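You operate a simulated robot arm through the tools that you are given. There is no shell and no other tool. Be economical: measure what you need, move in short steps, check, and stop when the job is done.

The job below is to be done with a simulated two-armed robot. You get a single attempt, and the scene is never put back.

TASK
Finish press B's stopped stroke at speed 20 with both black buttons.
Fine: speed and reset first; then zero the count and stop the motor.

Only the result counts: the job must be done as asked and must still hold three seconds after the hand-in. Knocking over, shifting, dropping, spilling or breaking anything else fails it.

THE ROBOT
Two 7-joint arms with two-finger parallel grippers on one trunk, on a base that drives. Base frame: it is fixed to the floor where the robot stands at the start and does not move with it; the origin is under the middle of the robot, x ahead of it, y to its left, z up. Lengths are in mm, angles in degrees, forces in N, time in s.
The left shoulder is at the start at [70, 163, 1245], the right one opposite. With the tool pointing down near the work surface each hand reaches from about 400 to 880 mm from the robot's upright axis, wherever it stands, measured 20 degrees to its own side. Places, roughly: B stop button farther from A [2500, 1100, 1500]; B stop button nearer press A [1300, -200, 1500]; press b blue lever [3600, 400, 1100]; press b red lever [2900, 1100, 900]; press b stroke button [600, -300, 800]; press b yellow lever [3500, 500, 1100]; stand batch knob [500, -200, 700]; stand mode knob [700, 0, 800]; stand speed knob [600, -100, 700]; stand stop button [600, -200, 900]; yellow A key [-1750, -3500, 1000]. Payload 3.43 kg a hand.
The TCP of each hand is the grasp point between the finger pads, 34 mm short of the fingertips. In the tool frame z runs along the fingers and y along their closing line. The gripper opens to 128 mm. The fingers are 24 mm wide and 12 mm thick; the gripper's body (48 by 130 mm) begins 96 mm behind the TCP.
Orientation is that of the tool frame in the base frame, as a unit quaternion [x, y, z, w]. With the fingers straight down and closing along the base's y, the tool's x points along the base's -x, its y along +y and its z along -z.

THE INTERFACE
- The arms move only by the tool send_rows. It takes "left_steps", "right_steps" or both (then of equal length, played together; a hand with none holds still); each is a list that holds one entry, the list of rows, each a list of 7 numbers: the gripper command, from -1 (fully open) to 1 (shut), values between in proportion, then the shift along the tool's x, y, z in m, then the turn, a rotation vector about the tool's x, y, z in degrees. In form: [[[fingers, dx, dy, dz, rx, ry, rz], ...]]. A call has 1 to 12 rows; each row shifts and turns the commanded pose from where the row before left it, along the tool's axes as they then stand. A row lasts 0.2 s, in which the tool goes at most 50 mm and 8.6 degrees; a call with a longer step from one row to the next is refused whole, and so is a gripper value outside its range. A pose out of reach is approached as far as the arm can. The call stops where the force on the tool passes 40 N (or 10 N more than at its start, if that is more) or the arm is blocked; 0.2 s more then pass. Each finger travels about 153 mm/s and halts on what it meets, pressing with about 22 N; the grip force reading is that of the motor and also rises with nothing between the fingers. The clock runs only during rows and for 0.2 s after the last one: add rows that do not move to give the fingers time. It gives the time, the measured TCP pose, the force on the tool (base axes), the opening and the grip force at its end, in the units of the frame above (readings bear some noise), with the torque about the TCP (base axes, N m) and any sound that the robot's microphone picked up, and new pictures: "views" is both (left out), scene, wrist or none (wrist: the cameras of the hands that moved).
- Cameras (640 x 400 px; columns grow to the right, rows downward): "scene" is now at [127.6, -22.6, 1456.1]; the picture's right is [-0.27, -0.96, 0.00], its down [-0.69, 0.20, -0.70] and it looks along [0.67, -0.19, -0.71] (base axes); focal length 255 px, centre (320, 200). "left" rides on the left gripper at [76, 11, -160] in its tool frame; the picture's right is [-0.15, 0.99, 0.00], its down [-0.88, -0.13, -0.46] and it looks along [-0.45, -0.07, 0.89] (tool axes); focal length 234 px, centre (320, 200). "right" rides on the right gripper at [76, -11, -160] in its tool frame; the picture's right is [0.15, 0.99, 0.00], its down [-0.88, 0.13, -0.46] and it looks along [-0.45, 0.07, 0.89] (tool axes); focal length 234 px, centre (320, 200). There is no depth. A picture from a camera that has moved, and an enlarged one, comes with that camera's place and axes in the base frame and with its lens.
- slide_trunk(by): slides the trunk up (or, below 0, down) by that many mm; the arms and the scene camera ride with it, the base frame stays. It gives what a move gives, with no picture.
- drive_base(legs): drives the robot by 1 to 6 legs, each [ahead, left, turn to the left] in mm, mm and degrees, along the robot's own axes; the way and the turn of a leg run together, so that a leg with both is an arc; at most 1500 mm and 180 degrees a leg. The arms and the cameras ride along, it lands a little off, and it stops where it bumps. It gives what a move gives, and a new picture of the scene camera.
- pan_tilt(pan, tilt): turns the head with the scene camera to pan (to the left, within 86 degrees either way) and tilt (down, from -29 to 69), counted from straight ahead of the robot. It gives what a move gives, and a new picture of the scene camera.
- inspect(camera, box): a new picture of the part [left, top, right, bottom] of that camera's present view, enlarged. The clock stands still meanwhile.
- close_job(): hands the job in; it is judged then, once.

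Work in short steps. Places have to be worked out from the pictures, the camera data and where the tool is seen: move nearer, look again, correct. Check each grasp and each placing, and mend what went wrong. You have 120 turns and 260 pictures in all, those below and enlarged ones among them. Open the grippers and draw the arms clear of the work before you hand the job in, unless the task says otherwise; then end with one line.

The tools are called after "Emit:" as a command line: name --argument value ..., lists and objects as JSON in quotes. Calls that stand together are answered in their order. send_rows: Moves the arms, as the interface text tells. Its arguments: {"type":"object","properties":{"left_steps":{"type":"array","items":{"type":"array","items":{"type":"array","items":{"type":"number"}}}},"right_steps":{"type":"array","items":{"type":"array","items":{"type":"array","items":{"type":"number"}}}},"views":{"type":"string","enum":["both","scene","wrist","none"]}},"required":[]} The other tools are called the same way: slide_trunk (by) slides the trunk up or down; drive_base (legs) drives the base; pan_tilt (pan, tilt) turns the head that bears the scene camera; inspect (camera, box) takes an enlarged picture of a part of a camera's view; close_job () hands the job in.

At the start:

```text
time: 0.0
left_ee_pos: [627.8, 67.3, 1069.5]
left_tcp_rot: [-0.001, 1.0, 0.0, -0.001]
left_ft_force: [0.3, 0.1, 0.3]
left_wrist_torque: [0.0, -0.01, 0.0]
left_opening: 128.2
left_grasp_force: 0.0
right_ee_pos: [438.2, -414.4, 1059.3]
right_tcp_rot: [0.0, 1.0, 0.0, -0.001]
right_ft_force: [-1.2, 0.4, 0.9]
right_wrist_torque: [-0.01, 0.0, 0.03]
right_opening: 127.6
right_grasp_force: 0.0
trunk travel left (down, up): [-725.0, 215.0]
robot x, y, heading: [-2.4, 0.6, 0.0]
head pan, tilt: [-15.9, 45.6]
```

scene: 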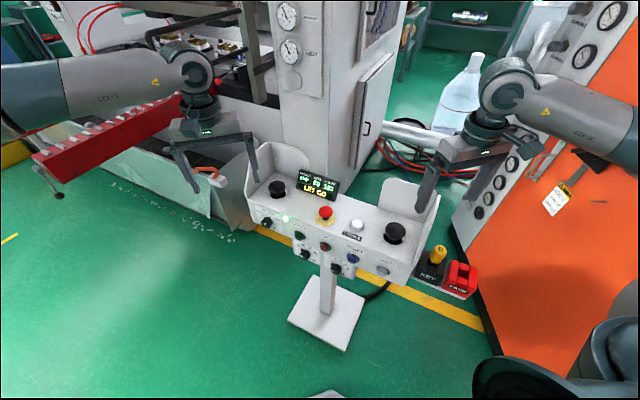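
right: 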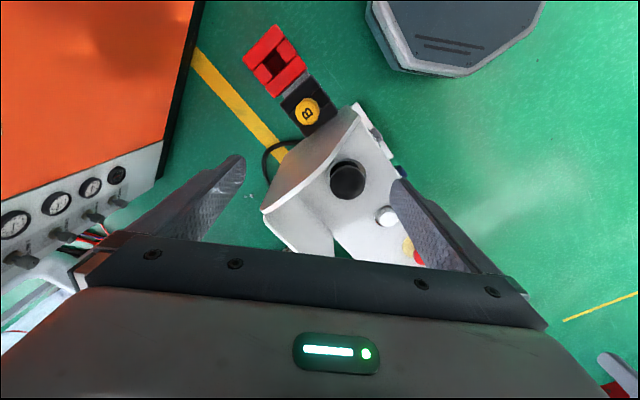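
left: 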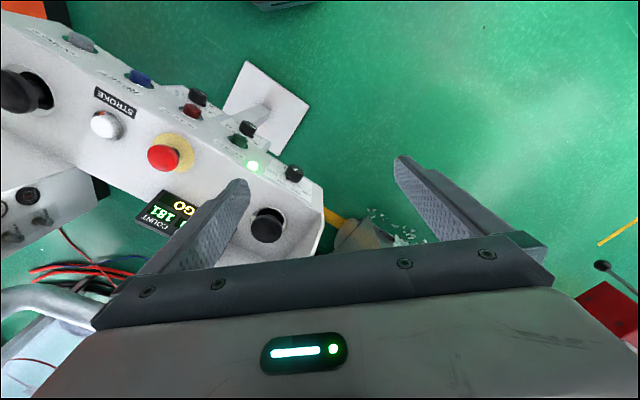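

The operator stand with two black buttons, a display, a red stop, and a front face of knobs is ahead. I enlarge it to read the labels.

Emit:
inspect --camera "scene" --box '[240, 160, 360, 235]'

Emit:
inspect --camera "scene" --box '[250, 200, 410, 300]'

Emit:
inspect --camera "left" --box '[0, 30, 320, 230]'

Emit:
inspect --camera "scene" --box '[0, 0, 400, 250]'

```text
5.33 times, centred on (300, 198) of scene
camera zoom: at [127.6, -22.6, 1456.1], right [-0.27, -0.96, 0.0], down [-0.69, 0.2, -0.7], along [0.67, -0.19, -0.71], focal length 1360 px, centre (427, 213)
```

zoom: 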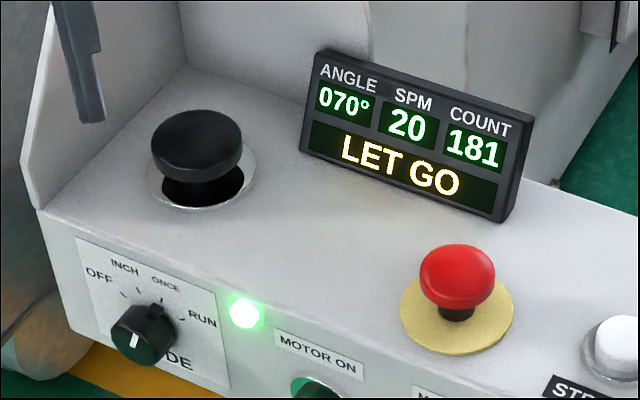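

```text
4.00 times, centred on (330, 250) of scene
camera zoom: at [127.6, -22.6, 1456.1], right [-0.27, -0.96, 0.0], down [-0.69, 0.2, -0.7], along [0.67, -0.19, -0.71], focal length 1020 px, centre (280, 0)
```

zoom: 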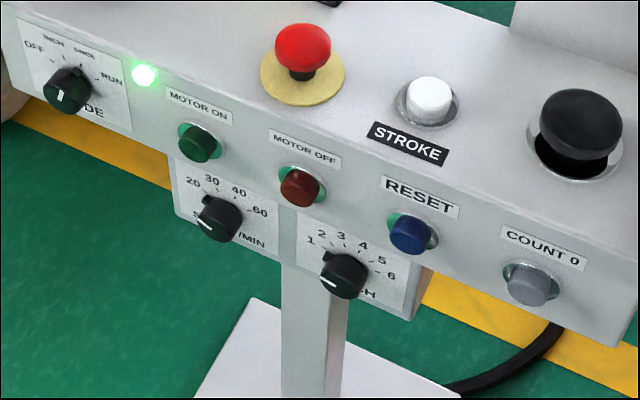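

```text
2.00 times, centred on (160, 130) of left
camera zoom: at [552.4, 78.4, 1229.2], right [0.15, 0.99, 0.0], down [0.88, -0.13, 0.46], along [0.45, -0.07, -0.89], focal length 468 px, centre (640, 340)
```

zoom: 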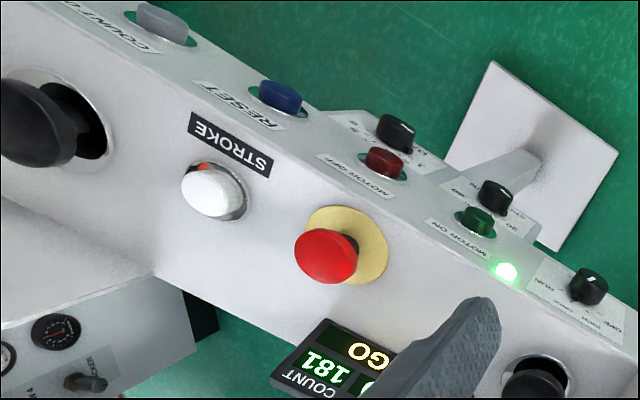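

```text
1.60 times, centred on (200, 125) of scene
camera zoom: at [127.6, -22.6, 1456.1], right [-0.27, -0.96, 0.0], down [-0.69, 0.2, -0.7], along [0.67, -0.19, -0.71], focal length 408 px, centre (512, 320)
```

zoom: 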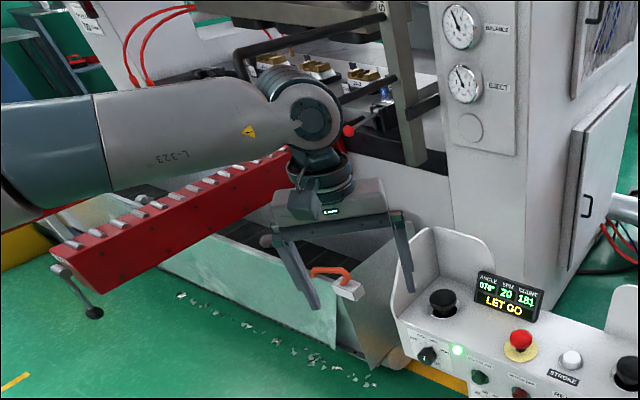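

The display reads 070°, SPM 20, count 181, "LET GO". I need the knob pointers, any tags and the surroundings, so I enlarge the knobs and tag and look around.

Emit:
inspect --camera "scene" --box '[255, 210, 295, 235]'

Emit:
inspect --camera "scene" --box '[285, 235, 365, 285]'

Emit:
inspect --camera "scene" --box '[400, 140, 600, 300]'

Emit:
inspect --camera "right" --box '[220, 20, 460, 270]'

Emit:
pan_tilt --pan 0 --tilt 10

```text
16.00 times, centred on (275, 222) of scene
camera zoom: at [127.6, -22.6, 1456.1], right [-0.27, -0.96, 0.0], down [-0.69, 0.2, -0.7], along [0.67, -0.19, -0.71], focal length 4081 px, centre (1040, -160)
```

zoom: 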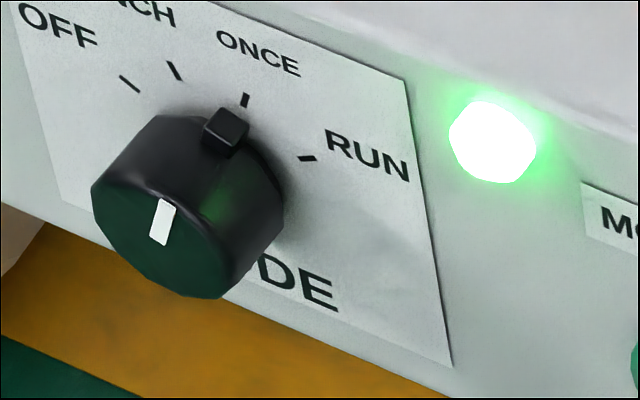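

```text
8.00 times, centred on (325, 260) of scene
camera zoom: at [127.6, -22.6, 1456.1], right [-0.27, -0.96, 0.0], down [-0.69, 0.2, -0.7], along [0.67, -0.19, -0.71], focal length 2040 px, centre (280, -280)
```

zoom: 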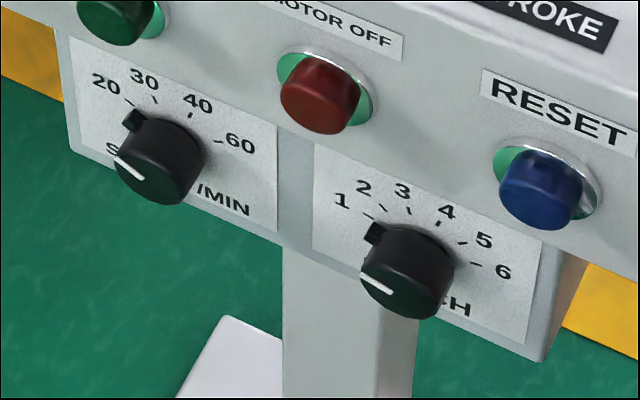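

```text
2.50 times, centred on (500, 220) of scene
camera zoom: at [127.6, -22.6, 1456.1], right [-0.27, -0.96, 0.0], down [-0.69, 0.2, -0.7], along [0.67, -0.19, -0.71], focal length 638 px, centre (-130, 150)
```

zoom: 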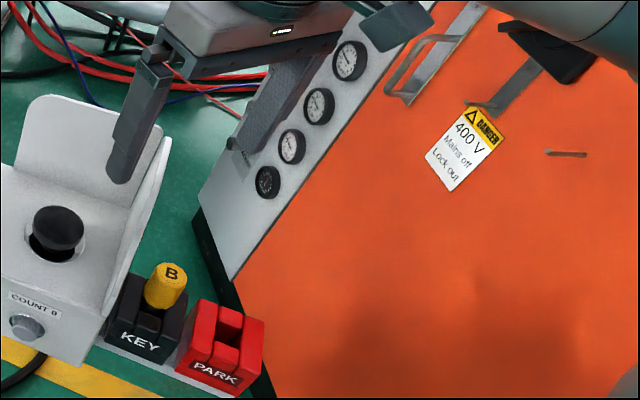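

```text
1.60 times, centred on (340, 145) of right
camera zoom: at [361.4, -423.6, 1218.3], right [-0.15, 0.99, 0.0], down [0.88, 0.13, 0.46], along [0.45, 0.07, -0.89], focal length 375 px, centre (288, 288)
```

zoom: 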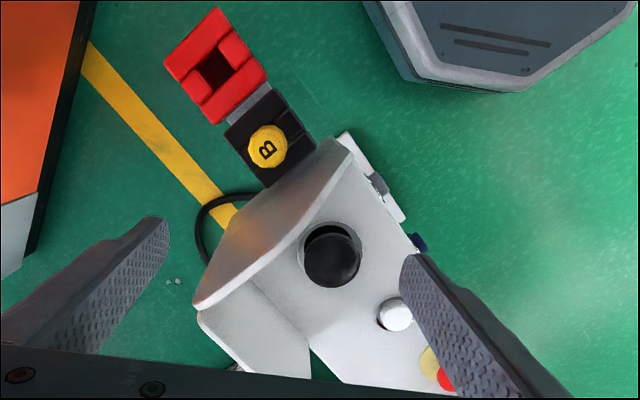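

```text
time: 1.0
left_ee_pos: [628.5, 65.6, 1069.5]
left_tcp_rot: [-0.001, 1.0, 0.0, 0.0]
left_ft_force: [0.4, 0.1, 0.0]
left_wrist_torque: [-0.01, 0.01, -0.01]
left_opening: 127.9
left_grasp_force: 0.1
right_ee_pos: [437.6, -412.1, 1059.5]
right_tcp_rot: [0.0, 1.0, 0.0, 0.0]
right_ft_force: [0.6, -0.4, 0.6]
right_wrist_torque: [-0.01, 0.01, -0.04]
right_opening: 127.9
right_grasp_force: 0.0
trunk travel left (down, up): [-725.0, 215.0]
robot x, y, heading: [1.2, -0.6, 0.0]
head pan, tilt: [0.0, 10.0]
camera scene: at [143.0, -0.5, 1511.8], right [0.0, -1.0, 0.0], down [-0.17, 0.0, -0.98], along [0.98, 0.0, -0.17], focal length 255 px, centre (320, 200)
```

scene: 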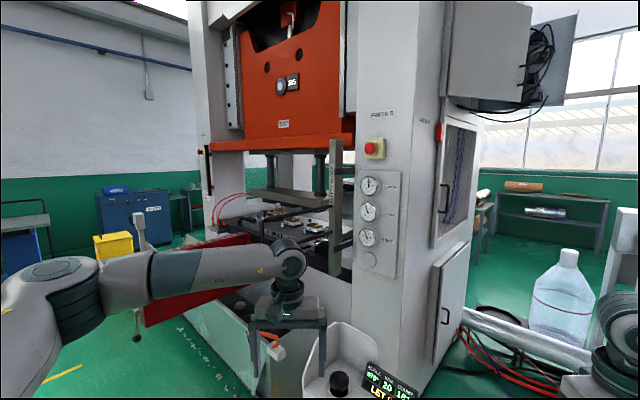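

Press B is ahead; mode is ONCE, speed pointer at 20. I check the press: stop buttons, its tools area and any signs.

Emit:
inspect --camera "scene" --box '[340, 90, 480, 290]'

Emit:
inspect --camera "scene" --box '[190, 60, 380, 290]'

Emit:
pan_tilt --pan -60 --tilt 15

Emit:
pan_tilt --pan 50 --tilt 15

```text
2.00 times, centred on (410, 190) of scene
camera zoom: at [143.0, -0.5, 1511.8], right [0.0, -1.0, 0.0], down [-0.17, 0.0, -0.98], along [0.98, 0.0, -0.17], focal length 510 px, centre (140, 220)
```

zoom: 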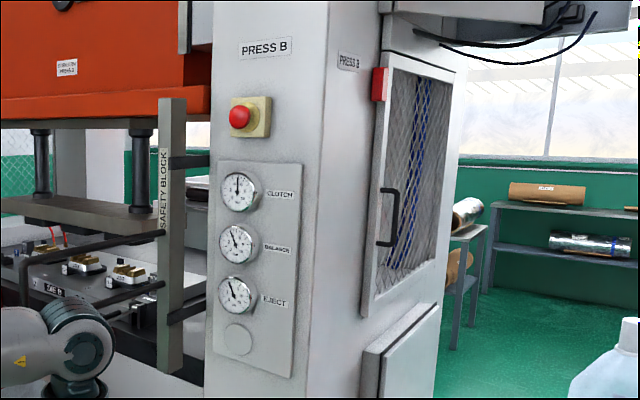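

```text
1.74 times, centred on (285, 175) of scene
camera zoom: at [143.0, -0.5, 1511.8], right [0.0, -1.0, 0.0], down [-0.17, 0.0, -0.98], along [0.98, 0.0, -0.17], focal length 444 px, centre (381, 244)
```

zoom: 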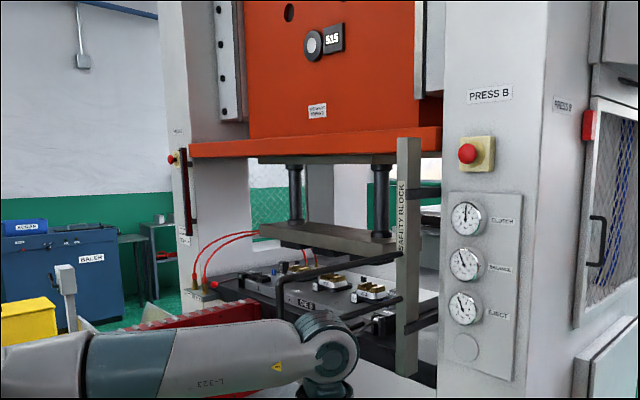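

```text
time: 2.3
left_ee_pos: [628.6, 67.0, 1069.7]
left_tcp_rot: [0.0, 1.0, -0.001, 0.0]
left_ft_force: [-1.1, -0.4, -0.2]
left_wrist_torque: [-0.01, -0.04, -0.02]
left_opening: 128.1
left_grasp_force: 0.1
right_ee_pos: [438.3, -412.4, 1058.3]
right_tcp_rot: [0.001, 1.0, 0.0, 0.0]
right_ft_force: [-0.2, 0.0, -0.3]
right_wrist_torque: [0.01, 0.0, -0.04]
right_opening: 128.1
right_grasp_force: 0.0
trunk travel left (down, up): [-725.0, 215.0]
robot x, y, heading: [0.0, -0.2, 0.1]
head pan, tilt: [-60.0, 15.0]
camera scene: at [96.7, -81.3, 1503.8], right [-0.87, -0.5, 0.0], down [-0.13, 0.22, -0.97], along [0.48, -0.84, -0.26], focal length 255 px, centre (320, 200)
```

scene: 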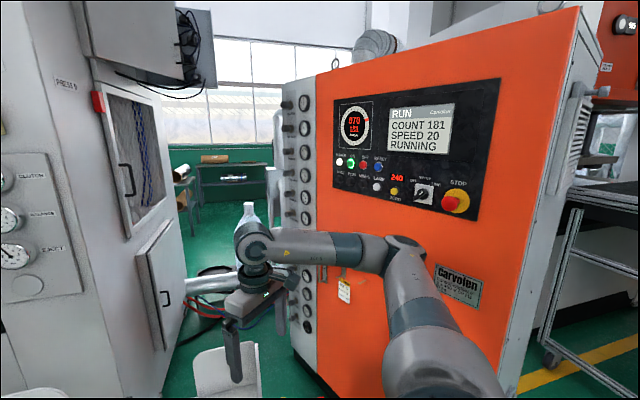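

```text
time: 4.2
left_ee_pos: [629.1, 67.3, 1069.3]
left_tcp_rot: [-0.001, 1.0, 0.0, 0.0]
left_ft_force: [0.3, -0.2, 0.4]
left_wrist_torque: [-0.04, -0.02, 0.0]
left_opening: 128.1
left_grasp_force: 0.1
right_ee_pos: [438.5, -411.9, 1061.1]
right_tcp_rot: [-0.001, 1.0, 0.0, 0.0]
right_ft_force: [0.8, 0.1, -0.9]
right_wrist_torque: [-0.01, -0.01, 0.02]
right_opening: 128.0
right_grasp_force: 0.1
trunk travel left (down, up): [-725.0, 215.0]
robot x, y, heading: [1.6, -0.3, -0.3]
head pan, tilt: [50.0, 15.0]
camera scene: at [110.0, 71.1, 1503.8], right [0.77, -0.64, 0.0], down [-0.17, -0.2, -0.97], along [0.62, 0.74, -0.26], focal length 255 px, centre (320, 200)
```

scene: 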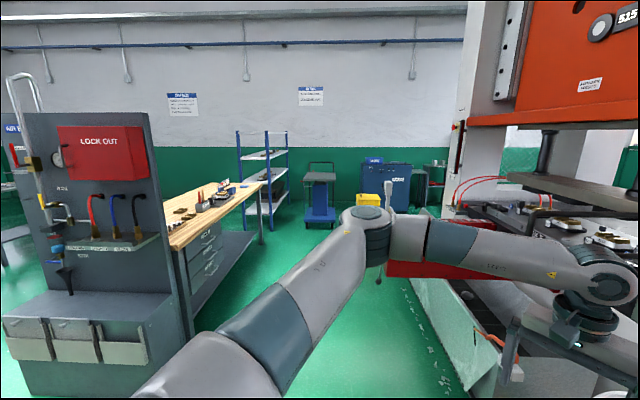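

The panel shows RUN, COUNT 181, SPEED 20, RUNNING. I read the panel, then the wall signs.

Emit:
inspect --camera "scene" --box '[150, 80, 340, 120]'

Emit:
pan_tilt --pan -60 --tilt 5

Emit:
inspect --camera "scene" --box '[320, 110, 500, 270]'

Emit:
inspect --camera "scene" --box '[0, 50, 160, 250]'

Emit:
inspect --camera "left" --box '[140, 170, 340, 260]'

```text
3.37 times, centred on (245, 100) of scene
camera zoom: at [110.0, 71.1, 1503.8], right [0.77, -0.64, 0.0], down [-0.17, -0.2, -0.97], along [0.62, 0.74, -0.26], focal length 859 px, centre (573, 537)
```

zoom: 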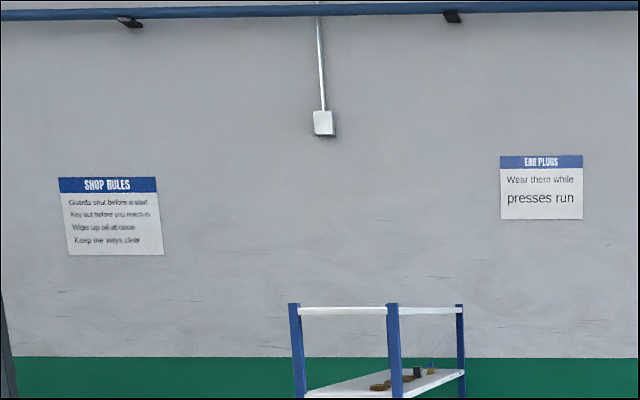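

```text
time: 6.1
left_ee_pos: [629.4, 66.4, 1069.6]
left_tcp_rot: [-0.001, 1.0, 0.001, 0.0]
left_ft_force: [0.1, 0.8, -0.2]
left_wrist_torque: [0.01, 0.01, 0.01]
left_opening: 128.1
left_grasp_force: 0.1
right_ee_pos: [436.9, -411.5, 1060.0]
right_tcp_rot: [0.0, 1.0, 0.0, 0.0]
right_ft_force: [0.0, 0.6, -0.2]
right_wrist_torque: [-0.04, -0.01, 0.0]
right_opening: 128.1
right_grasp_force: 0.0
trunk travel left (down, up): [-725.0, 215.0]
robot x, y, heading: [-2.7, -0.2, 0.2]
head pan, tilt: [-60.0, 5.0]
camera scene: at [95.9, -79.9, 1520.0], right [-0.87, -0.5, 0.0], down [-0.04, 0.08, -1.0], along [0.5, -0.86, -0.09], focal length 255 px, centre (320, 200)
```

scene: 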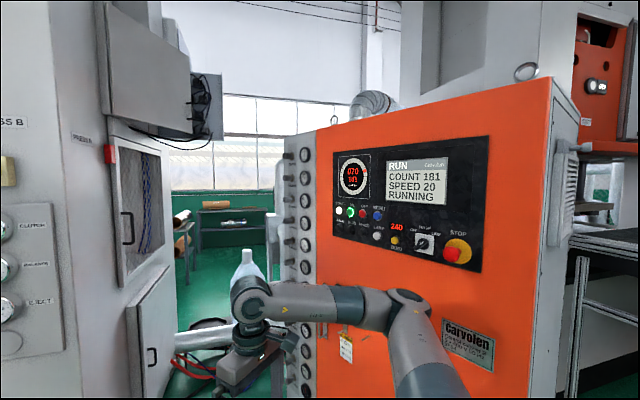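

```text
2.50 times, centred on (410, 190) of scene
camera zoom: at [95.9, -79.9, 1520.0], right [-0.87, -0.5, 0.0], down [-0.04, 0.08, -1.0], along [0.5, -0.86, -0.09], focal length 638 px, centre (95, 225)
```

zoom: 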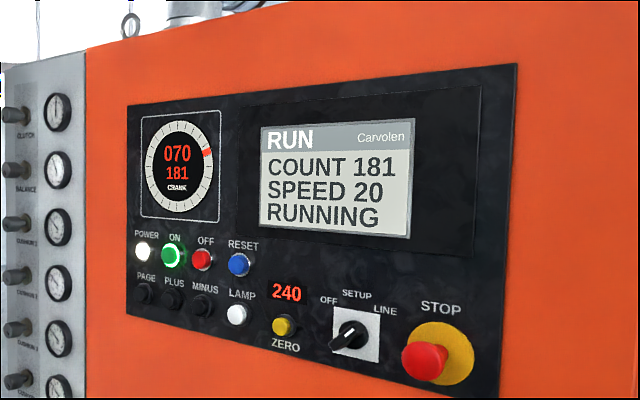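

```text
2.00 times, centred on (80, 150) of scene
camera zoom: at [95.9, -79.9, 1520.0], right [-0.87, -0.5, 0.0], down [-0.04, 0.08, -1.0], along [0.5, -0.86, -0.09], focal length 510 px, centre (800, 300)
```

zoom: 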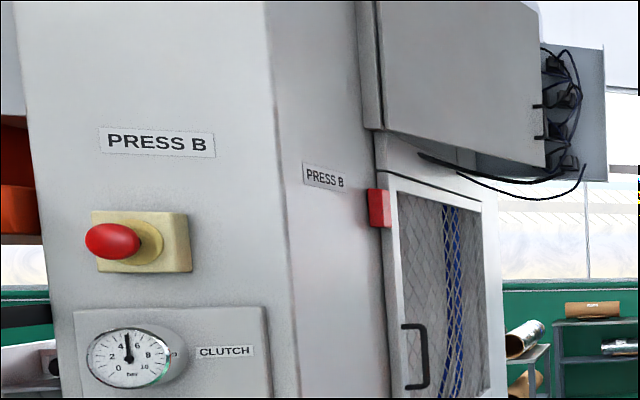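

```text
3.20 times, centred on (240, 215) of left
camera zoom: at [552.4, 78.4, 1229.2], right [0.15, 0.99, 0.0], down [0.88, -0.13, 0.46], along [0.45, -0.07, -0.89], focal length 749 px, centre (576, 152)
```

zoom: 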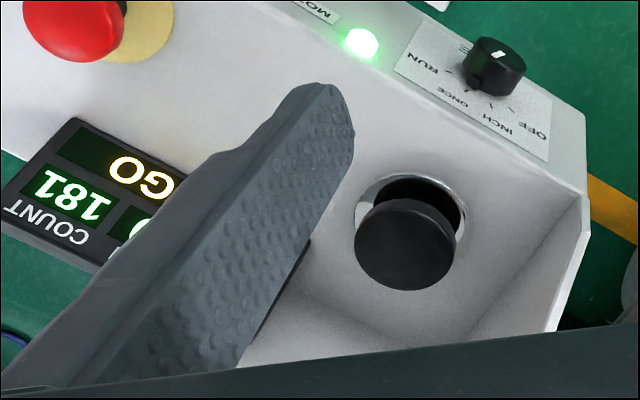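

Mode ONCE and speed 20 are already set. From two-camera triangulation: black buttons at about (783,-57,866) and (498,-356,866), RESET (502,-233,771), COUNT 0 (438,-303,771), MOTOR OFF (567,-164,771); the panel front faces (-0.72, 0.69). I turn the right hand square to the front, fingers shut, and bring it in front of RESET, still high.

Emit:
send_rows --right_steps '[[[1, 0, 0, 0, 0, 0, 7.27], [1, 0, 0, 0, 0, 0, 7.27], [1, 0, 0, 0, 0, 0, 7.27], [1, 0, 0, 0, 0, 0, 7.27], [1, 0, 0, 0, 0, 0, 7.27], [1, 0, 0, 0, 0, 0, 7.27], [1, 0.0274, 0.0346, 0, 0, 0, 0], [1, 0.0274, 0.0346, 0, 0, 0, 0], [1, 0.0274, 0.0346, 0, 0, 0, 0], [1, 0.0274, 0.0346, 0, 0, 0, 0], [1, 0.0274, 0.0346, 0, 0, 0, 0]]]' --views "wrist"

Emit:
pan_tilt --pan -20 --tilt 48

```text
time: 8.5
left_ee_pos: [629.8, 67.4, 1068.8]
left_tcp_rot: [0.0, 1.0, -0.001, -0.001]
left_ft_force: [-0.1, 0.2, 0.6]
left_wrist_torque: [-0.01, 0.02, -0.01]
left_opening: 128.1
left_grasp_force: 0.1
right_ee_pos: [458.0, -190.1, 1058.9]
right_tcp_rot: [0.373, 0.928, -0.001, -0.001]
right_ft_force: [0.3, 0.6, -0.4]
right_wrist_torque: [-0.02, 0.02, 0.0]
right_opening: 0.0
right_grasp_force: 22.0
trunk travel left (down, up): [-725.0, 215.0]
robot x, y, heading: [0.4, 1.7, 0.1]
head pan, tilt: [-60.0, 5.0]
camera right: at [394.9, -145.5, 1217.3], right [0.58, 0.82, 0.0], down [0.73, -0.51, 0.46], along [0.37, -0.27, -0.89], focal length 234 px, centre (320, 200)
```

right: 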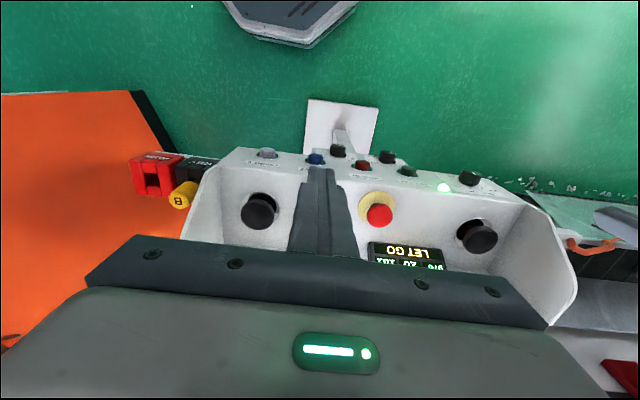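

```text
time: 9.6
left_ee_pos: [628.8, 67.2, 1068.6]
left_tcp_rot: [-0.001, 1.0, 0.0, -0.001]
left_ft_force: [-0.3, -0.1, -0.3]
left_wrist_torque: [0.0, -0.01, -0.01]
left_opening: 128.2
left_grasp_force: 0.0
right_ee_pos: [458.7, -192.1, 1058.2]
right_tcp_rot: [0.372, 0.928, 0.001, 0.0]
right_ft_force: [-0.3, 0.2, 0.0]
right_wrist_torque: [-0.01, 0.0, -0.02]
right_opening: 0.2
right_grasp_force: 21.9
trunk travel left (down, up): [-725.0, 215.0]
robot x, y, heading: [-1.2, 0.5, -0.1]
head pan, tilt: [-20.0, 48.0]
camera scene: at [124.2, -27.2, 1452.8], right [-0.34, -0.94, 0.0], down [-0.7, 0.25, -0.67], along [0.63, -0.23, -0.74], focal length 255 px, centre (320, 200)
```

scene: 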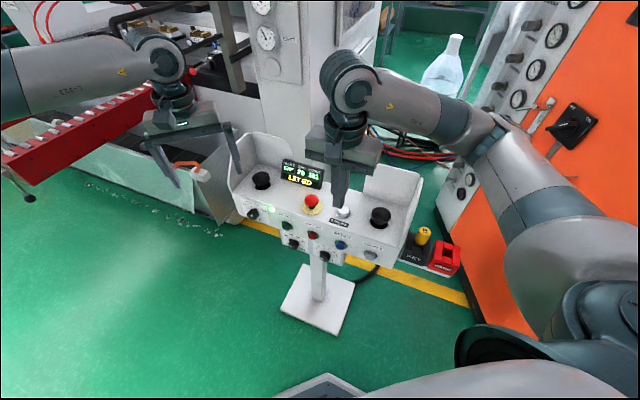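

RESET re-triangulates to (499,-235,771), consistent. I lower the right hand 268 mm, about 60 mm in front of the button.

Emit:
send_rows --right_steps '[[[1, 0, 0, 0.0447, 0, 0, 0], [1, 0, 0, 0.0447, 0, 0, 0], [1, 0, 0, 0.0447, 0, 0, 0], [1, 0, 0, 0.0447, 0, 0, 0], [1, 0, 0, 0.0447, 0, 0, 0], [1, 0, 0, 0.0447, 0, 0, 0], [1, 0, 0, 0, 0, 0, 0]]]'

```text
time: 11.2
left_ee_pos: [627.9, 67.4, 1069.5]
left_tcp_rot: [-0.001, 1.0, 0.0, 0.0]
left_ft_force: [0.1, 0.8, -0.4]
left_wrist_torque: [-0.04, 0.01, -0.02]
left_opening: 128.1
left_grasp_force: 0.0
right_ee_pos: [457.9, -192.8, 791.5]
right_tcp_rot: [0.372, 0.928, 0.0, 0.0]
right_ft_force: [-0.4, 0.2, -0.5]
right_wrist_torque: [0.02, 0.0, 0.01]
right_opening: 0.0
right_grasp_force: 22.3
trunk travel left (down, up): [-725.0, 215.0]
robot x, y, heading: [-0.7, -2.9, 0.3]
head pan, tilt: [-20.0, 48.0]
camera scene: at [123.8, -27.0, 1452.8], right [-0.34, -0.94, 0.0], down [-0.7, 0.25, -0.67], along [0.63, -0.23, -0.74], focal length 255 px, centre (320, 200)
camera right: at [394.3, -149.4, 950.4], right [0.58, 0.82, 0.0], down [0.73, -0.51, 0.46], along [0.37, -0.26, -0.89], focal length 234 px, centre (320, 200)
```

scene: 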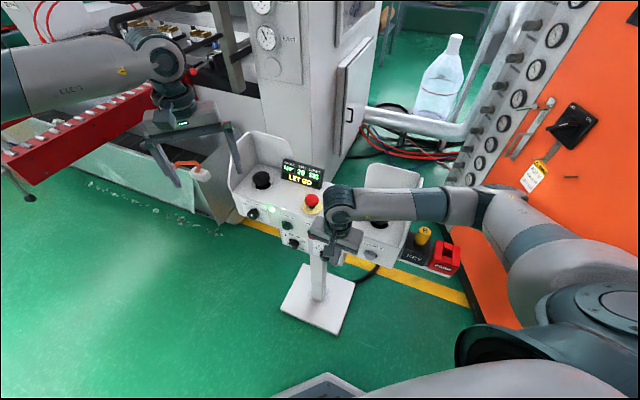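
right: 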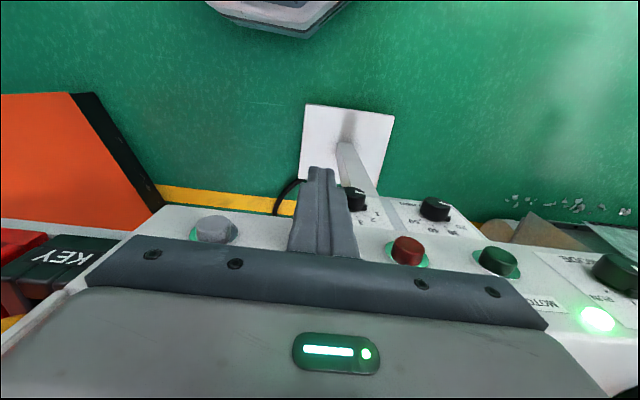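

The finger stands in front of RESET, between the grey and red buttons. I push forward along -tool x, in fine steps near contact.

Emit:
send_rows --right_steps '[[[1, -0.012, 0, 0, 0, 0, 0], [1, -0.012, 0, 0, 0, 0, 0], [1, -0.012, 0, 0, 0, 0, 0], [1, -0.004, 0, 0, 0, 0, 0], [1, -0.004, 0, 0, 0, 0, 0], [1, -0.003, 0, 0, 0, 0, 0], [1, -0.003, 0, 0, 0, 0, 0], [1, 0, 0, 0, 0, 0, 0]]]'

```text
time: 13.0
left_ee_pos: [628.4, 66.6, 1070.0]
left_tcp_rot: [-0.001, 1.0, 0.0, 0.0]
left_ft_force: [-0.3, 0.5, 0.2]
left_wrist_torque: [0.02, -0.03, -0.02]
left_opening: 128.0
left_grasp_force: 0.1
right_ee_pos: [494.3, -225.6, 790.6]
right_tcp_rot: [0.371, 0.929, 0.001, 0.0]
right_ft_force: [-3.5, 3.7, 1.2]
right_wrist_torque: [0.03, 0.1, -0.01]
right_opening: 0.0
right_grasp_force: 21.6
trunk travel left (down, up): [-725.0, 215.0]
robot x, y, heading: [2.9, 3.2, 0.1]
head pan, tilt: [-20.0, 48.0]
heard: click
camera scene: at [123.4, -26.8, 1452.9], right [-0.34, -0.94, 0.0], down [-0.7, 0.25, -0.67], along [0.63, -0.23, -0.74], focal length 255 px, centre (320, 200)
camera right: at [430.1, -182.4, 950.4], right [0.58, 0.82, 0.0], down [0.73, -0.51, 0.46], along [0.37, -0.26, -0.89], focal length 234 px, centre (320, 200)
```

scene: 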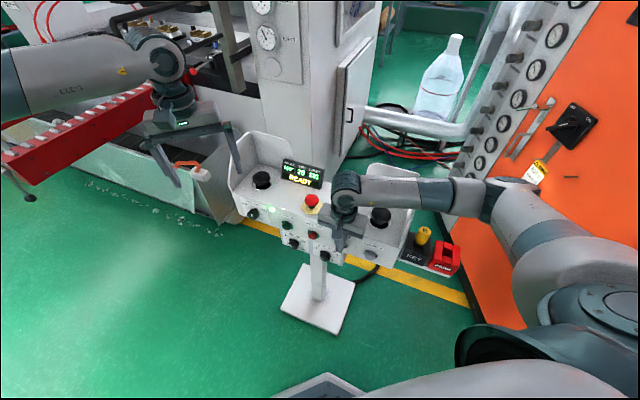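
right: 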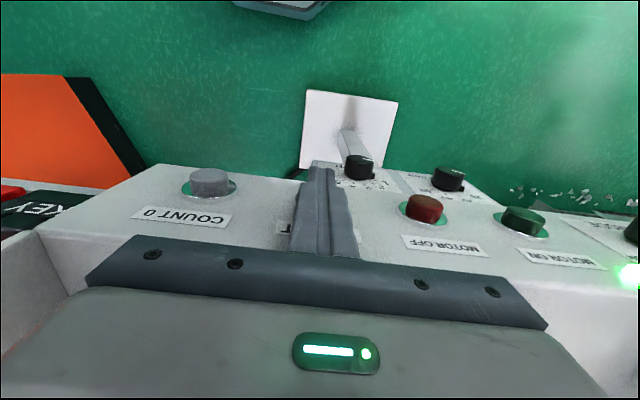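

A click was heard and the display now says READY. I back the right hand off the button and lift it, and check the display.

Emit:
send_rows --right_steps '[[[1, 0.025, 0, 0, 0, 0, 0], [1, 0.025, 0, 0, 0, 0, 0], [1, 0, 0, -0.045, 0, 0, 0], [1, 0, 0, -0.045, 0, 0, 0], [1, 0, 0, -0.045, 0, 0, 0], [1, 0, 0, -0.045, 0, 0, 0]]]' --views "none"

Emit:
inspect --camera "scene" --box '[220, 130, 430, 270]'

Emit:
inspect --camera "scene" --box '[275, 150, 335, 190]'

```text
time: 14.4
left_ee_pos: [628.0, 67.3, 1068.4]
left_tcp_rot: [-0.001, 1.0, 0.0, 0.001]
left_ft_force: [-1.3, 0.7, 0.0]
left_wrist_torque: [-0.01, 0.05, 0.02]
left_opening: 128.2
left_grasp_force: 0.1
right_ee_pos: [458.4, -192.1, 972.8]
right_tcp_rot: [0.371, 0.929, 0.0, 0.0]
right_ft_force: [-0.6, 0.6, 0.2]
right_wrist_torque: [0.01, -0.02, 0.0]
right_opening: 0.0
right_grasp_force: 22.1
trunk travel left (down, up): [-725.0, 215.0]
robot x, y, heading: [4.4, 1.0, 0.1]
head pan, tilt: [-20.0, 48.0]
```

```text
2.86 times, centred on (325, 200) of scene
camera zoom: at [123.8, -26.6, 1452.7], right [-0.34, -0.94, 0.0], down [-0.7, 0.25, -0.67], along [0.63, -0.23, -0.74], focal length 729 px, centre (306, 200)
```

zoom: 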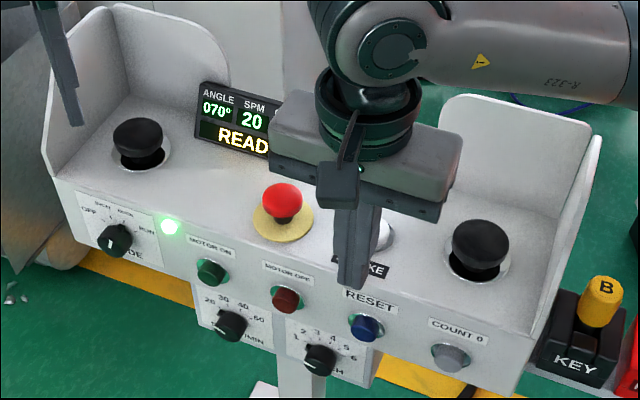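

```text
10.00 times, centred on (305, 170) of scene
camera zoom: at [123.8, -26.6, 1452.7], right [-0.34, -0.94, 0.0], down [-0.7, 0.25, -0.67], along [0.63, -0.23, -0.74], focal length 2550 px, centre (470, 500)
```

zoom: 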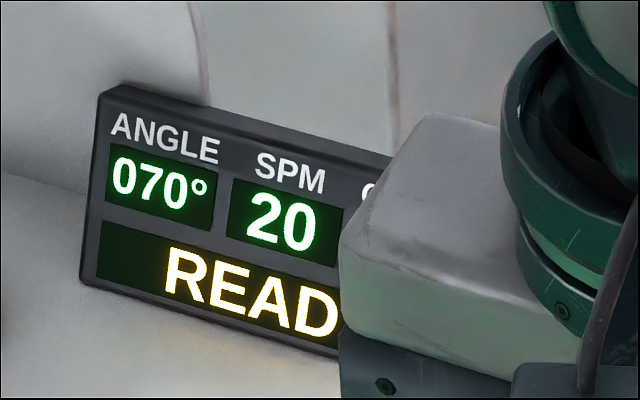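

READY at 070°, SPM 20. I bring both closed hands above the two black buttons at z ≈ 1060.

Emit:
send_rows --left_steps '[[[1, 0, 0, 0, 0, 0, 0], [1, 0, 0, 0, 0, 0, 0], [1, -0.0258, -0.0207, 0, 0, 0, 0], [1, -0.0258, -0.0207, 0, 0, 0, 0], [1, -0.0258, -0.0207, 0, 0, 0, 0], [1, -0.0258, -0.0207, 0, 0, 0, 0], [1, -0.0258, -0.0207, 0, 0, 0, 0], [1, -0.0258, -0.0207, 0, 0, 0, 0], [1, 0, 0, 0, 0, 0, 0]]]' --right_steps '[[[1, 0, 0, -0.043, 0, 0, 0], [1, 0, 0, -0.043, 0, 0, 0], [1, -0.0355, -0.0228, 0, 0, 0, 0], [1, -0.0355, -0.0228, 0, 0, 0, 0], [1, -0.0355, -0.0228, 0, 0, 0, 0], [1, -0.0355, -0.0228, 0, 0, 0, 0], [1, 0, 0, 0, 0, 0, 0], [1, 0, 0, 0, 0, 0, 0], [1, 0, 0, 0, 0, 0, 0]]]'

```text
time: 16.4
left_ee_pos: [776.3, -47.6, 1069.9]
left_tcp_rot: [-0.001, 1.0, -0.001, -0.001]
left_ft_force: [1.1, 0.6, 0.3]
left_wrist_torque: [-0.03, -0.04, 0.0]
left_opening: 0.0
left_grasp_force: 21.9
left hand out of reach, approached as far as the arm can: row 8
right_ee_pos: [498.6, -353.2, 1059.0]
right_tcp_rot: [0.372, 0.928, 0.0, 0.0]
right_ft_force: [0.8, -0.1, 0.2]
right_wrist_torque: [-0.01, 0.0, -0.03]
right_opening: 0.1
right_grasp_force: 22.0
trunk travel left (down, up): [-725.0, 215.0]
robot x, y, heading: [-2.0, -1.6, 0.3]
head pan, tilt: [-20.0, 48.0]
camera scene: at [124.3, -25.0, 1452.8], right [-0.34, -0.94, 0.0], down [-0.7, 0.25, -0.67], along [0.63, -0.23, -0.74], focal length 255 px, centre (320, 200)
camera right: at [436.1, -310.1, 1216.7], right [0.58, 0.82, 0.0], down [0.73, -0.51, 0.46], along [0.37, -0.26, -0.89], focal length 234 px, centre (320, 200)
camera left: at [700.1, -36.0, 1229.3], right [0.15, 0.99, 0.0], down [0.88, -0.13, 0.46], along [0.45, -0.07, -0.89], focal length 234 px, centre (320, 200)
```

scene: 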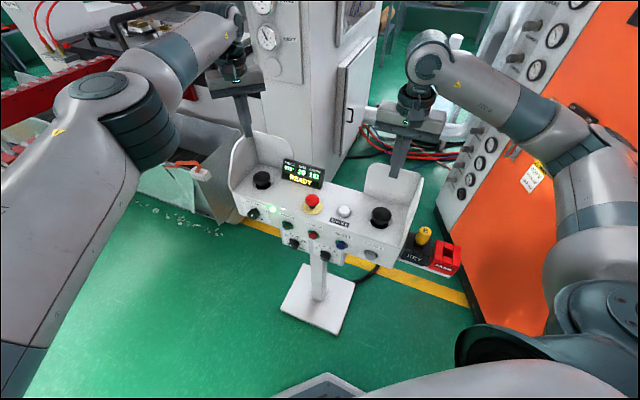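
right: 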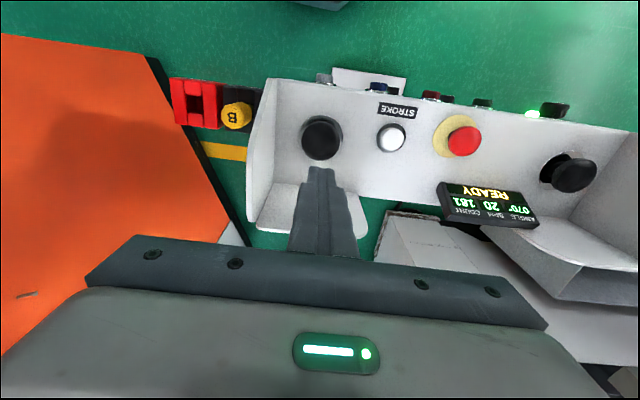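
left: 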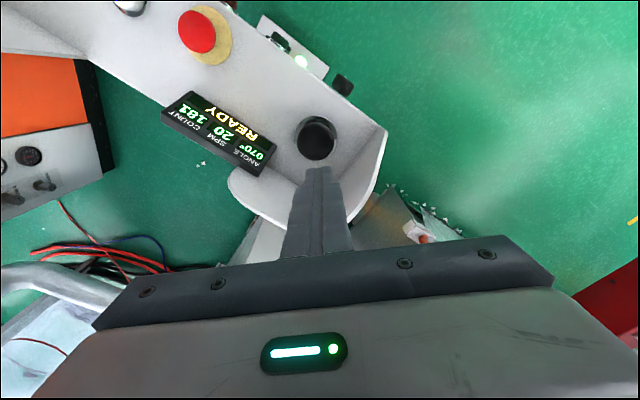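

Left arm runs out of reach at x≈776. Fresh views place the buttons at (778,-54) and (499,-353). I draw both hands 90 mm back, then drive 90 mm ahead.

Emit:
send_rows --left_steps '[[[1, 0.045, 0, 0, 0, 0, 0], [1, 0.045, 0, 0, 0, 0, 0], [1, 0, 0, 0, 0, 0, 0]]]' --right_steps '[[[1, 0.0325, -0.031, 0, 0, 0, 0], [1, 0.0325, -0.031, 0, 0, 0, 0], [1, 0, 0, 0, 0, 0, 0]]]' --views "none"

Emit:
drive_base --legs '[[90, 0, 0]]'

```text
time: 17.2
left_ee_pos: [685.1, -50.4, 1068.3]
left_tcp_rot: [-0.002, 1.0, 0.0, -0.001]
left_ft_force: [0.3, -0.9, 0.6]
left_wrist_torque: [0.0, 0.03, 0.03]
left_opening: 0.1
left_grasp_force: 21.7
right_ee_pos: [410.0, -356.4, 1056.7]
right_tcp_rot: [0.373, 0.928, -0.001, -0.002]
right_ft_force: [0.2, 0.9, -0.3]
right_wrist_torque: [-0.03, 0.04, 0.02]
right_opening: 0.0
right_grasp_force: 21.9
trunk travel left (down, up): [-725.0, 215.0]
robot x, y, heading: [-2.9, -1.9, -0.1]
head pan, tilt: [-20.0, 48.0]
```

```text
time: 18.3
left_ee_pos: [770.7, -50.0, 1068.6]
left_tcp_rot: [-0.001, 1.0, 0.0, 0.0]
left_ft_force: [0.9, 0.1, -0.1]
left_wrist_torque: [-0.03, 0.02, 0.01]
left_opening: 0.0
left_grasp_force: 22.2
right_ee_pos: [494.8, -355.5, 1058.1]
right_tcp_rot: [0.371, 0.928, 0.0, -0.001]
right_ft_force: [0.1, -1.0, -0.2]
right_wrist_torque: [0.02, -0.02, -0.02]
right_opening: 0.0
right_grasp_force: 21.9
trunk travel left (down, up): [-725.0, 215.0]
robot x, y, heading: [87.3, -0.1, -0.2]
head pan, tilt: [-20.0, 48.0]
camera scene: at [211.2, -27.4, 1452.8], right [-0.34, -0.94, 0.0], down [-0.7, 0.25, -0.67], along [0.63, -0.23, -0.74], focal length 255 px, centre (320, 200)
```

scene: 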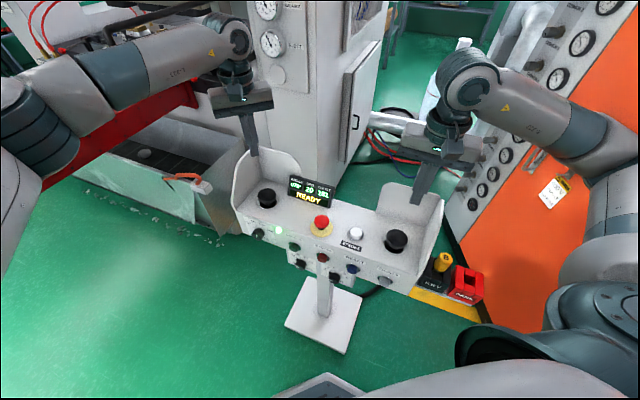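

Hands are nearly over the buttons again. I trim laterally and descend both to about 20 mm above the caps.

Emit:
send_rows --left_steps '[[[1, -0.007, -0.004, 0, 0, 0, 0], [1, 0, 0, 0.037, 0, 0, 0], [1, 0, 0, 0.037, 0, 0, 0], [1, 0, 0, 0.037, 0, 0, 0], [1, 0, 0, 0.037, 0, 0, 0], [1, 0, 0, 0, 0, 0, 0]]]' --right_steps '[[[1, -0.0012, 0.0046, 0, 0, 0, 0], [1, 0, 0, 0.0345, 0, 0, 0], [1, 0, 0, 0.0345, 0, 0, 0], [1, 0, 0, 0.0345, 0, 0, 0], [1, 0, 0, 0.0345, 0, 0, 0], [1, 0, 0, 0, 0, 0, 0]]]'

```text
time: 19.7
left_ee_pos: [779.4, -52.8, 920.8]
left_tcp_rot: [0.0, 1.0, 0.0, 0.001]
left_ft_force: [0.4, -0.4, 1.0]
left_wrist_torque: [-0.03, -0.02, 0.01]
left_opening: 0.1
left_grasp_force: 21.9
right_ee_pos: [498.3, -353.8, 921.9]
right_tcp_rot: [0.371, 0.929, 0.0, 0.0]
right_ft_force: [-0.2, 0.9, -0.5]
right_wrist_torque: [-0.02, 0.0, 0.0]
right_opening: 0.0
right_grasp_force: 22.4
trunk travel left (down, up): [-725.0, 215.0]
robot x, y, heading: [88.4, 4.0, 0.1]
head pan, tilt: [-20.0, 48.0]
camera scene: at [210.4, -27.0, 1452.9], right [-0.34, -0.94, 0.0], down [-0.7, 0.25, -0.67], along [0.63, -0.23, -0.74], focal length 255 px, centre (320, 200)
camera right: at [434.7, -309.7, 1079.8], right [0.58, 0.82, 0.0], down [0.73, -0.51, 0.46], along [0.37, -0.26, -0.89], focal length 234 px, centre (320, 200)
camera left: at [703.3, -41.5, 1080.9], right [0.15, 0.99, 0.0], down [0.88, -0.13, 0.46], along [0.45, -0.07, -0.89], focal length 234 px, centre (320, 200)
```

scene: 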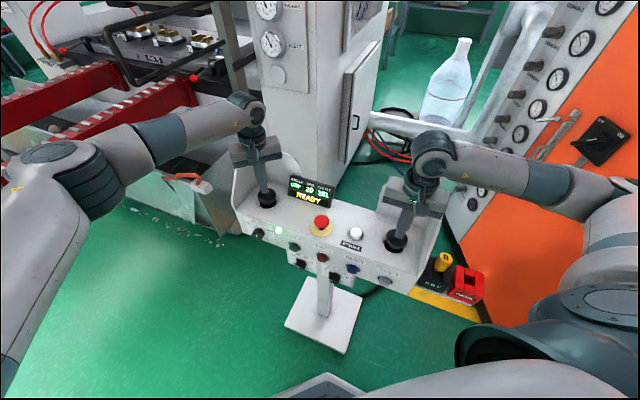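
right: 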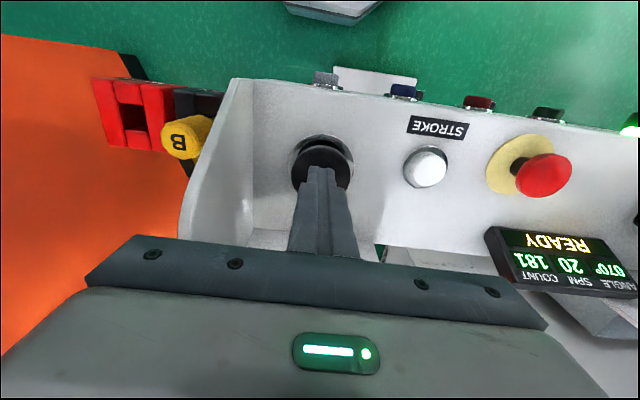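
left: 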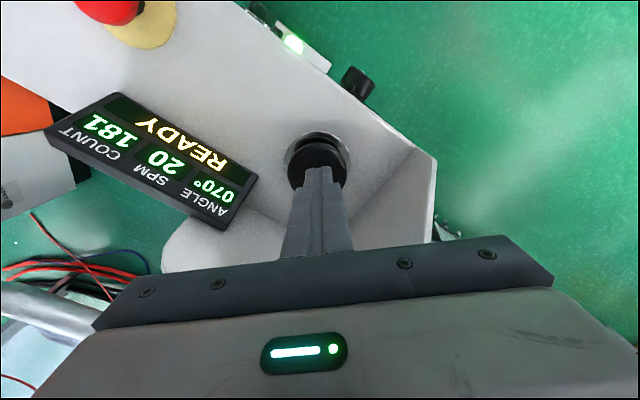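

Both fingertips sit right above the caps. I press both together about 9 mm past the estimated contact and hold.

Emit:
send_rows --left_steps '[[[1, 0, 0, 0.015, 0, 0, 0], [1, 0, 0, 0.013, 0, 0, 0], [1, 0, 0, 0.003, 0, 0, 0], [1, 0, 0, 0, 0, 0, 0]]]' --right_steps '[[[1, 0, 0, 0.015, 0, 0, 0], [1, 0, 0, 0.013, 0, 0, 0], [1, 0, 0, 0.003, 0, 0, 0], [1, 0, 0, 0, 0, 0, 0]]]'

```text
time: 20.4
left_ee_pos: [779.9, -53.6, 899.8]
left_tcp_rot: [-0.001, 1.0, -0.004, 0.006]
left_ft_force: [-2.9, 5.0, 13.9]
left_wrist_torque: [0.11, 0.21, -0.04]
left_opening: 0.1
left_grasp_force: 21.8
right_ee_pos: [499.9, -352.2, 899.0]
right_tcp_rot: [0.372, 0.928, 0.002, 0.009]
right_ft_force: [-10.3, -1.4, 31.1]
right_wrist_torque: [0.18, 0.59, 0.14]
right_opening: 0.0
right_grasp_force: 21.9
trunk travel left (down, up): [-725.0, 215.0]
robot x, y, heading: [88.5, 0.7, -0.1]
head pan, tilt: [-20.0, 48.0]
heard: click, click
stopped in row 3 (right hand): the force on the tool passed its limit (the readings are from after the stop); the commanded pose is now the measured one
camera scene: at [205.1, -25.0, 1453.9], right [-0.34, -0.94, 0.0], down [-0.7, 0.25, -0.67], along [0.63, -0.23, -0.74], focal length 255 px, centre (320, 200)
camera right: at [432.3, -308.6, 1056.8], right [0.58, 0.82, 0.01], down [0.72, -0.51, 0.47], along [0.39, -0.27, -0.88], focal length 234 px, centre (320, 200)
camera left: at [700.6, -40.5, 1058.4], right [0.14, 0.99, 0.0], down [0.87, -0.13, 0.47], along [0.46, -0.07, -0.88], focal length 234 px, centre (320, 200)
```

scene: 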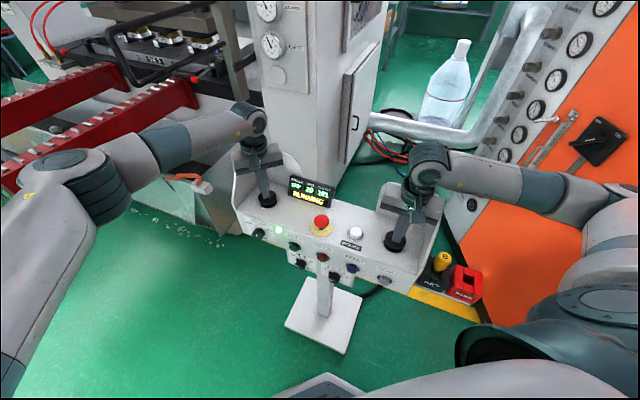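
right: 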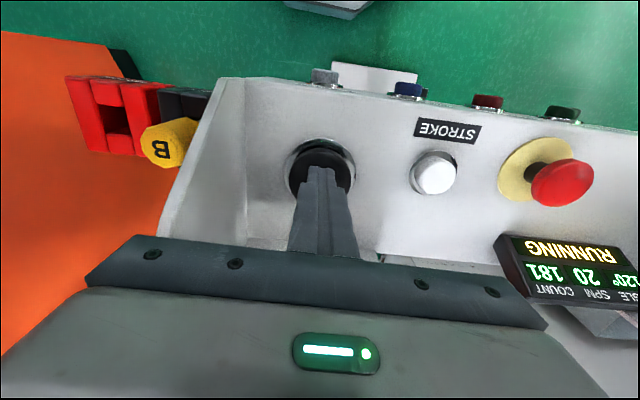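
left: 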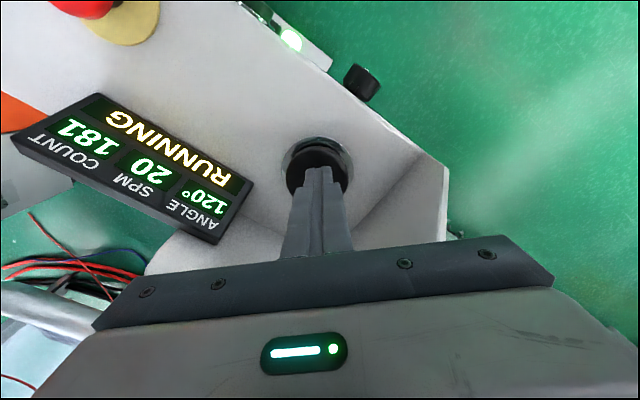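

RUNNING, 120°. I keep both pressed with a slight push until the stroke ends.

Emit:
send_rows --left_steps '[[[1, 0, 0, 0.002, 0, 0, 0], [1, 0, 0, 0, 0, 0, 0], [1, 0, 0, 0, 0, 0, 0], [1, 0, 0, 0, 0, 0, 0], [1, 0, 0, 0, 0, 0, 0], [1, 0, 0, 0, 0, 0, 0]]]' --right_steps '[[[1, 0, 0, 0.001, 0, 0, 0], [1, 0, 0, 0, 0, 0, 0], [1, 0, 0, 0, 0, 0, 0], [1, 0, 0, 0, 0, 0, 0], [1, 0, 0, 0, 0, 0, 0], [1, 0, 0, 0, 0, 0, 0]]]' --views "wrist"

```text
time: 21.0
left_ee_pos: [780.0, -52.6, 899.8]
left_tcp_rot: [-0.001, 1.0, -0.005, 0.008]
left_ft_force: [-4.3, 3.5, 15.2]
left_wrist_torque: [0.15, 0.31, -0.09]
left_opening: 0.0
left_grasp_force: 22.2
right_ee_pos: [499.1, -353.0, 898.8]
right_tcp_rot: [0.371, 0.928, 0.003, 0.011]
right_ft_force: [-12.9, -0.1, 30.4]
right_wrist_torque: [0.21, 0.68, 0.2]
right_opening: 0.0
right_grasp_force: 21.9
trunk travel left (down, up): [-725.0, 215.0]
robot x, y, heading: [86.8, 0.3, -0.1]
head pan, tilt: [-20.0, 48.0]
stopped in row 3 (right hand): the force on the tool passed its limit (the readings are from after the stop); the commanded pose is now the measured one
camera right: at [431.7, -308.8, 1056.6], right [0.58, 0.82, 0.01], down [0.72, -0.51, 0.47], along [0.39, -0.26, -0.88], focal length 234 px, centre (320, 200)
camera left: at [700.7, -40.4, 1058.1], right [0.15, 0.99, -0.01], down [0.87, -0.12, 0.47], along [0.47, -0.07, -0.88], focal length 234 px, centre (320, 200)
```

right: 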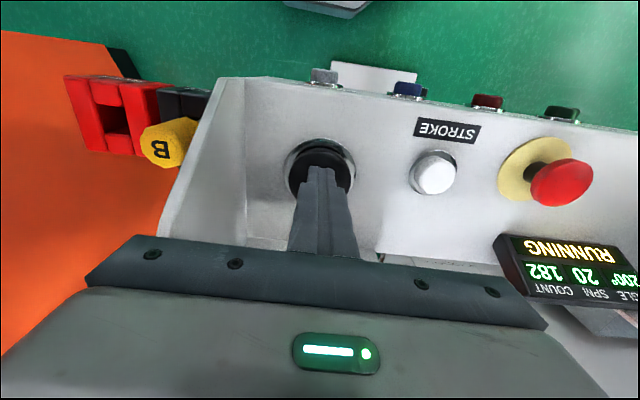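
left: 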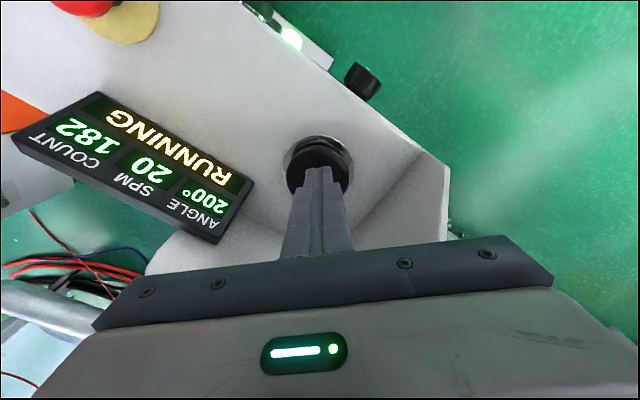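

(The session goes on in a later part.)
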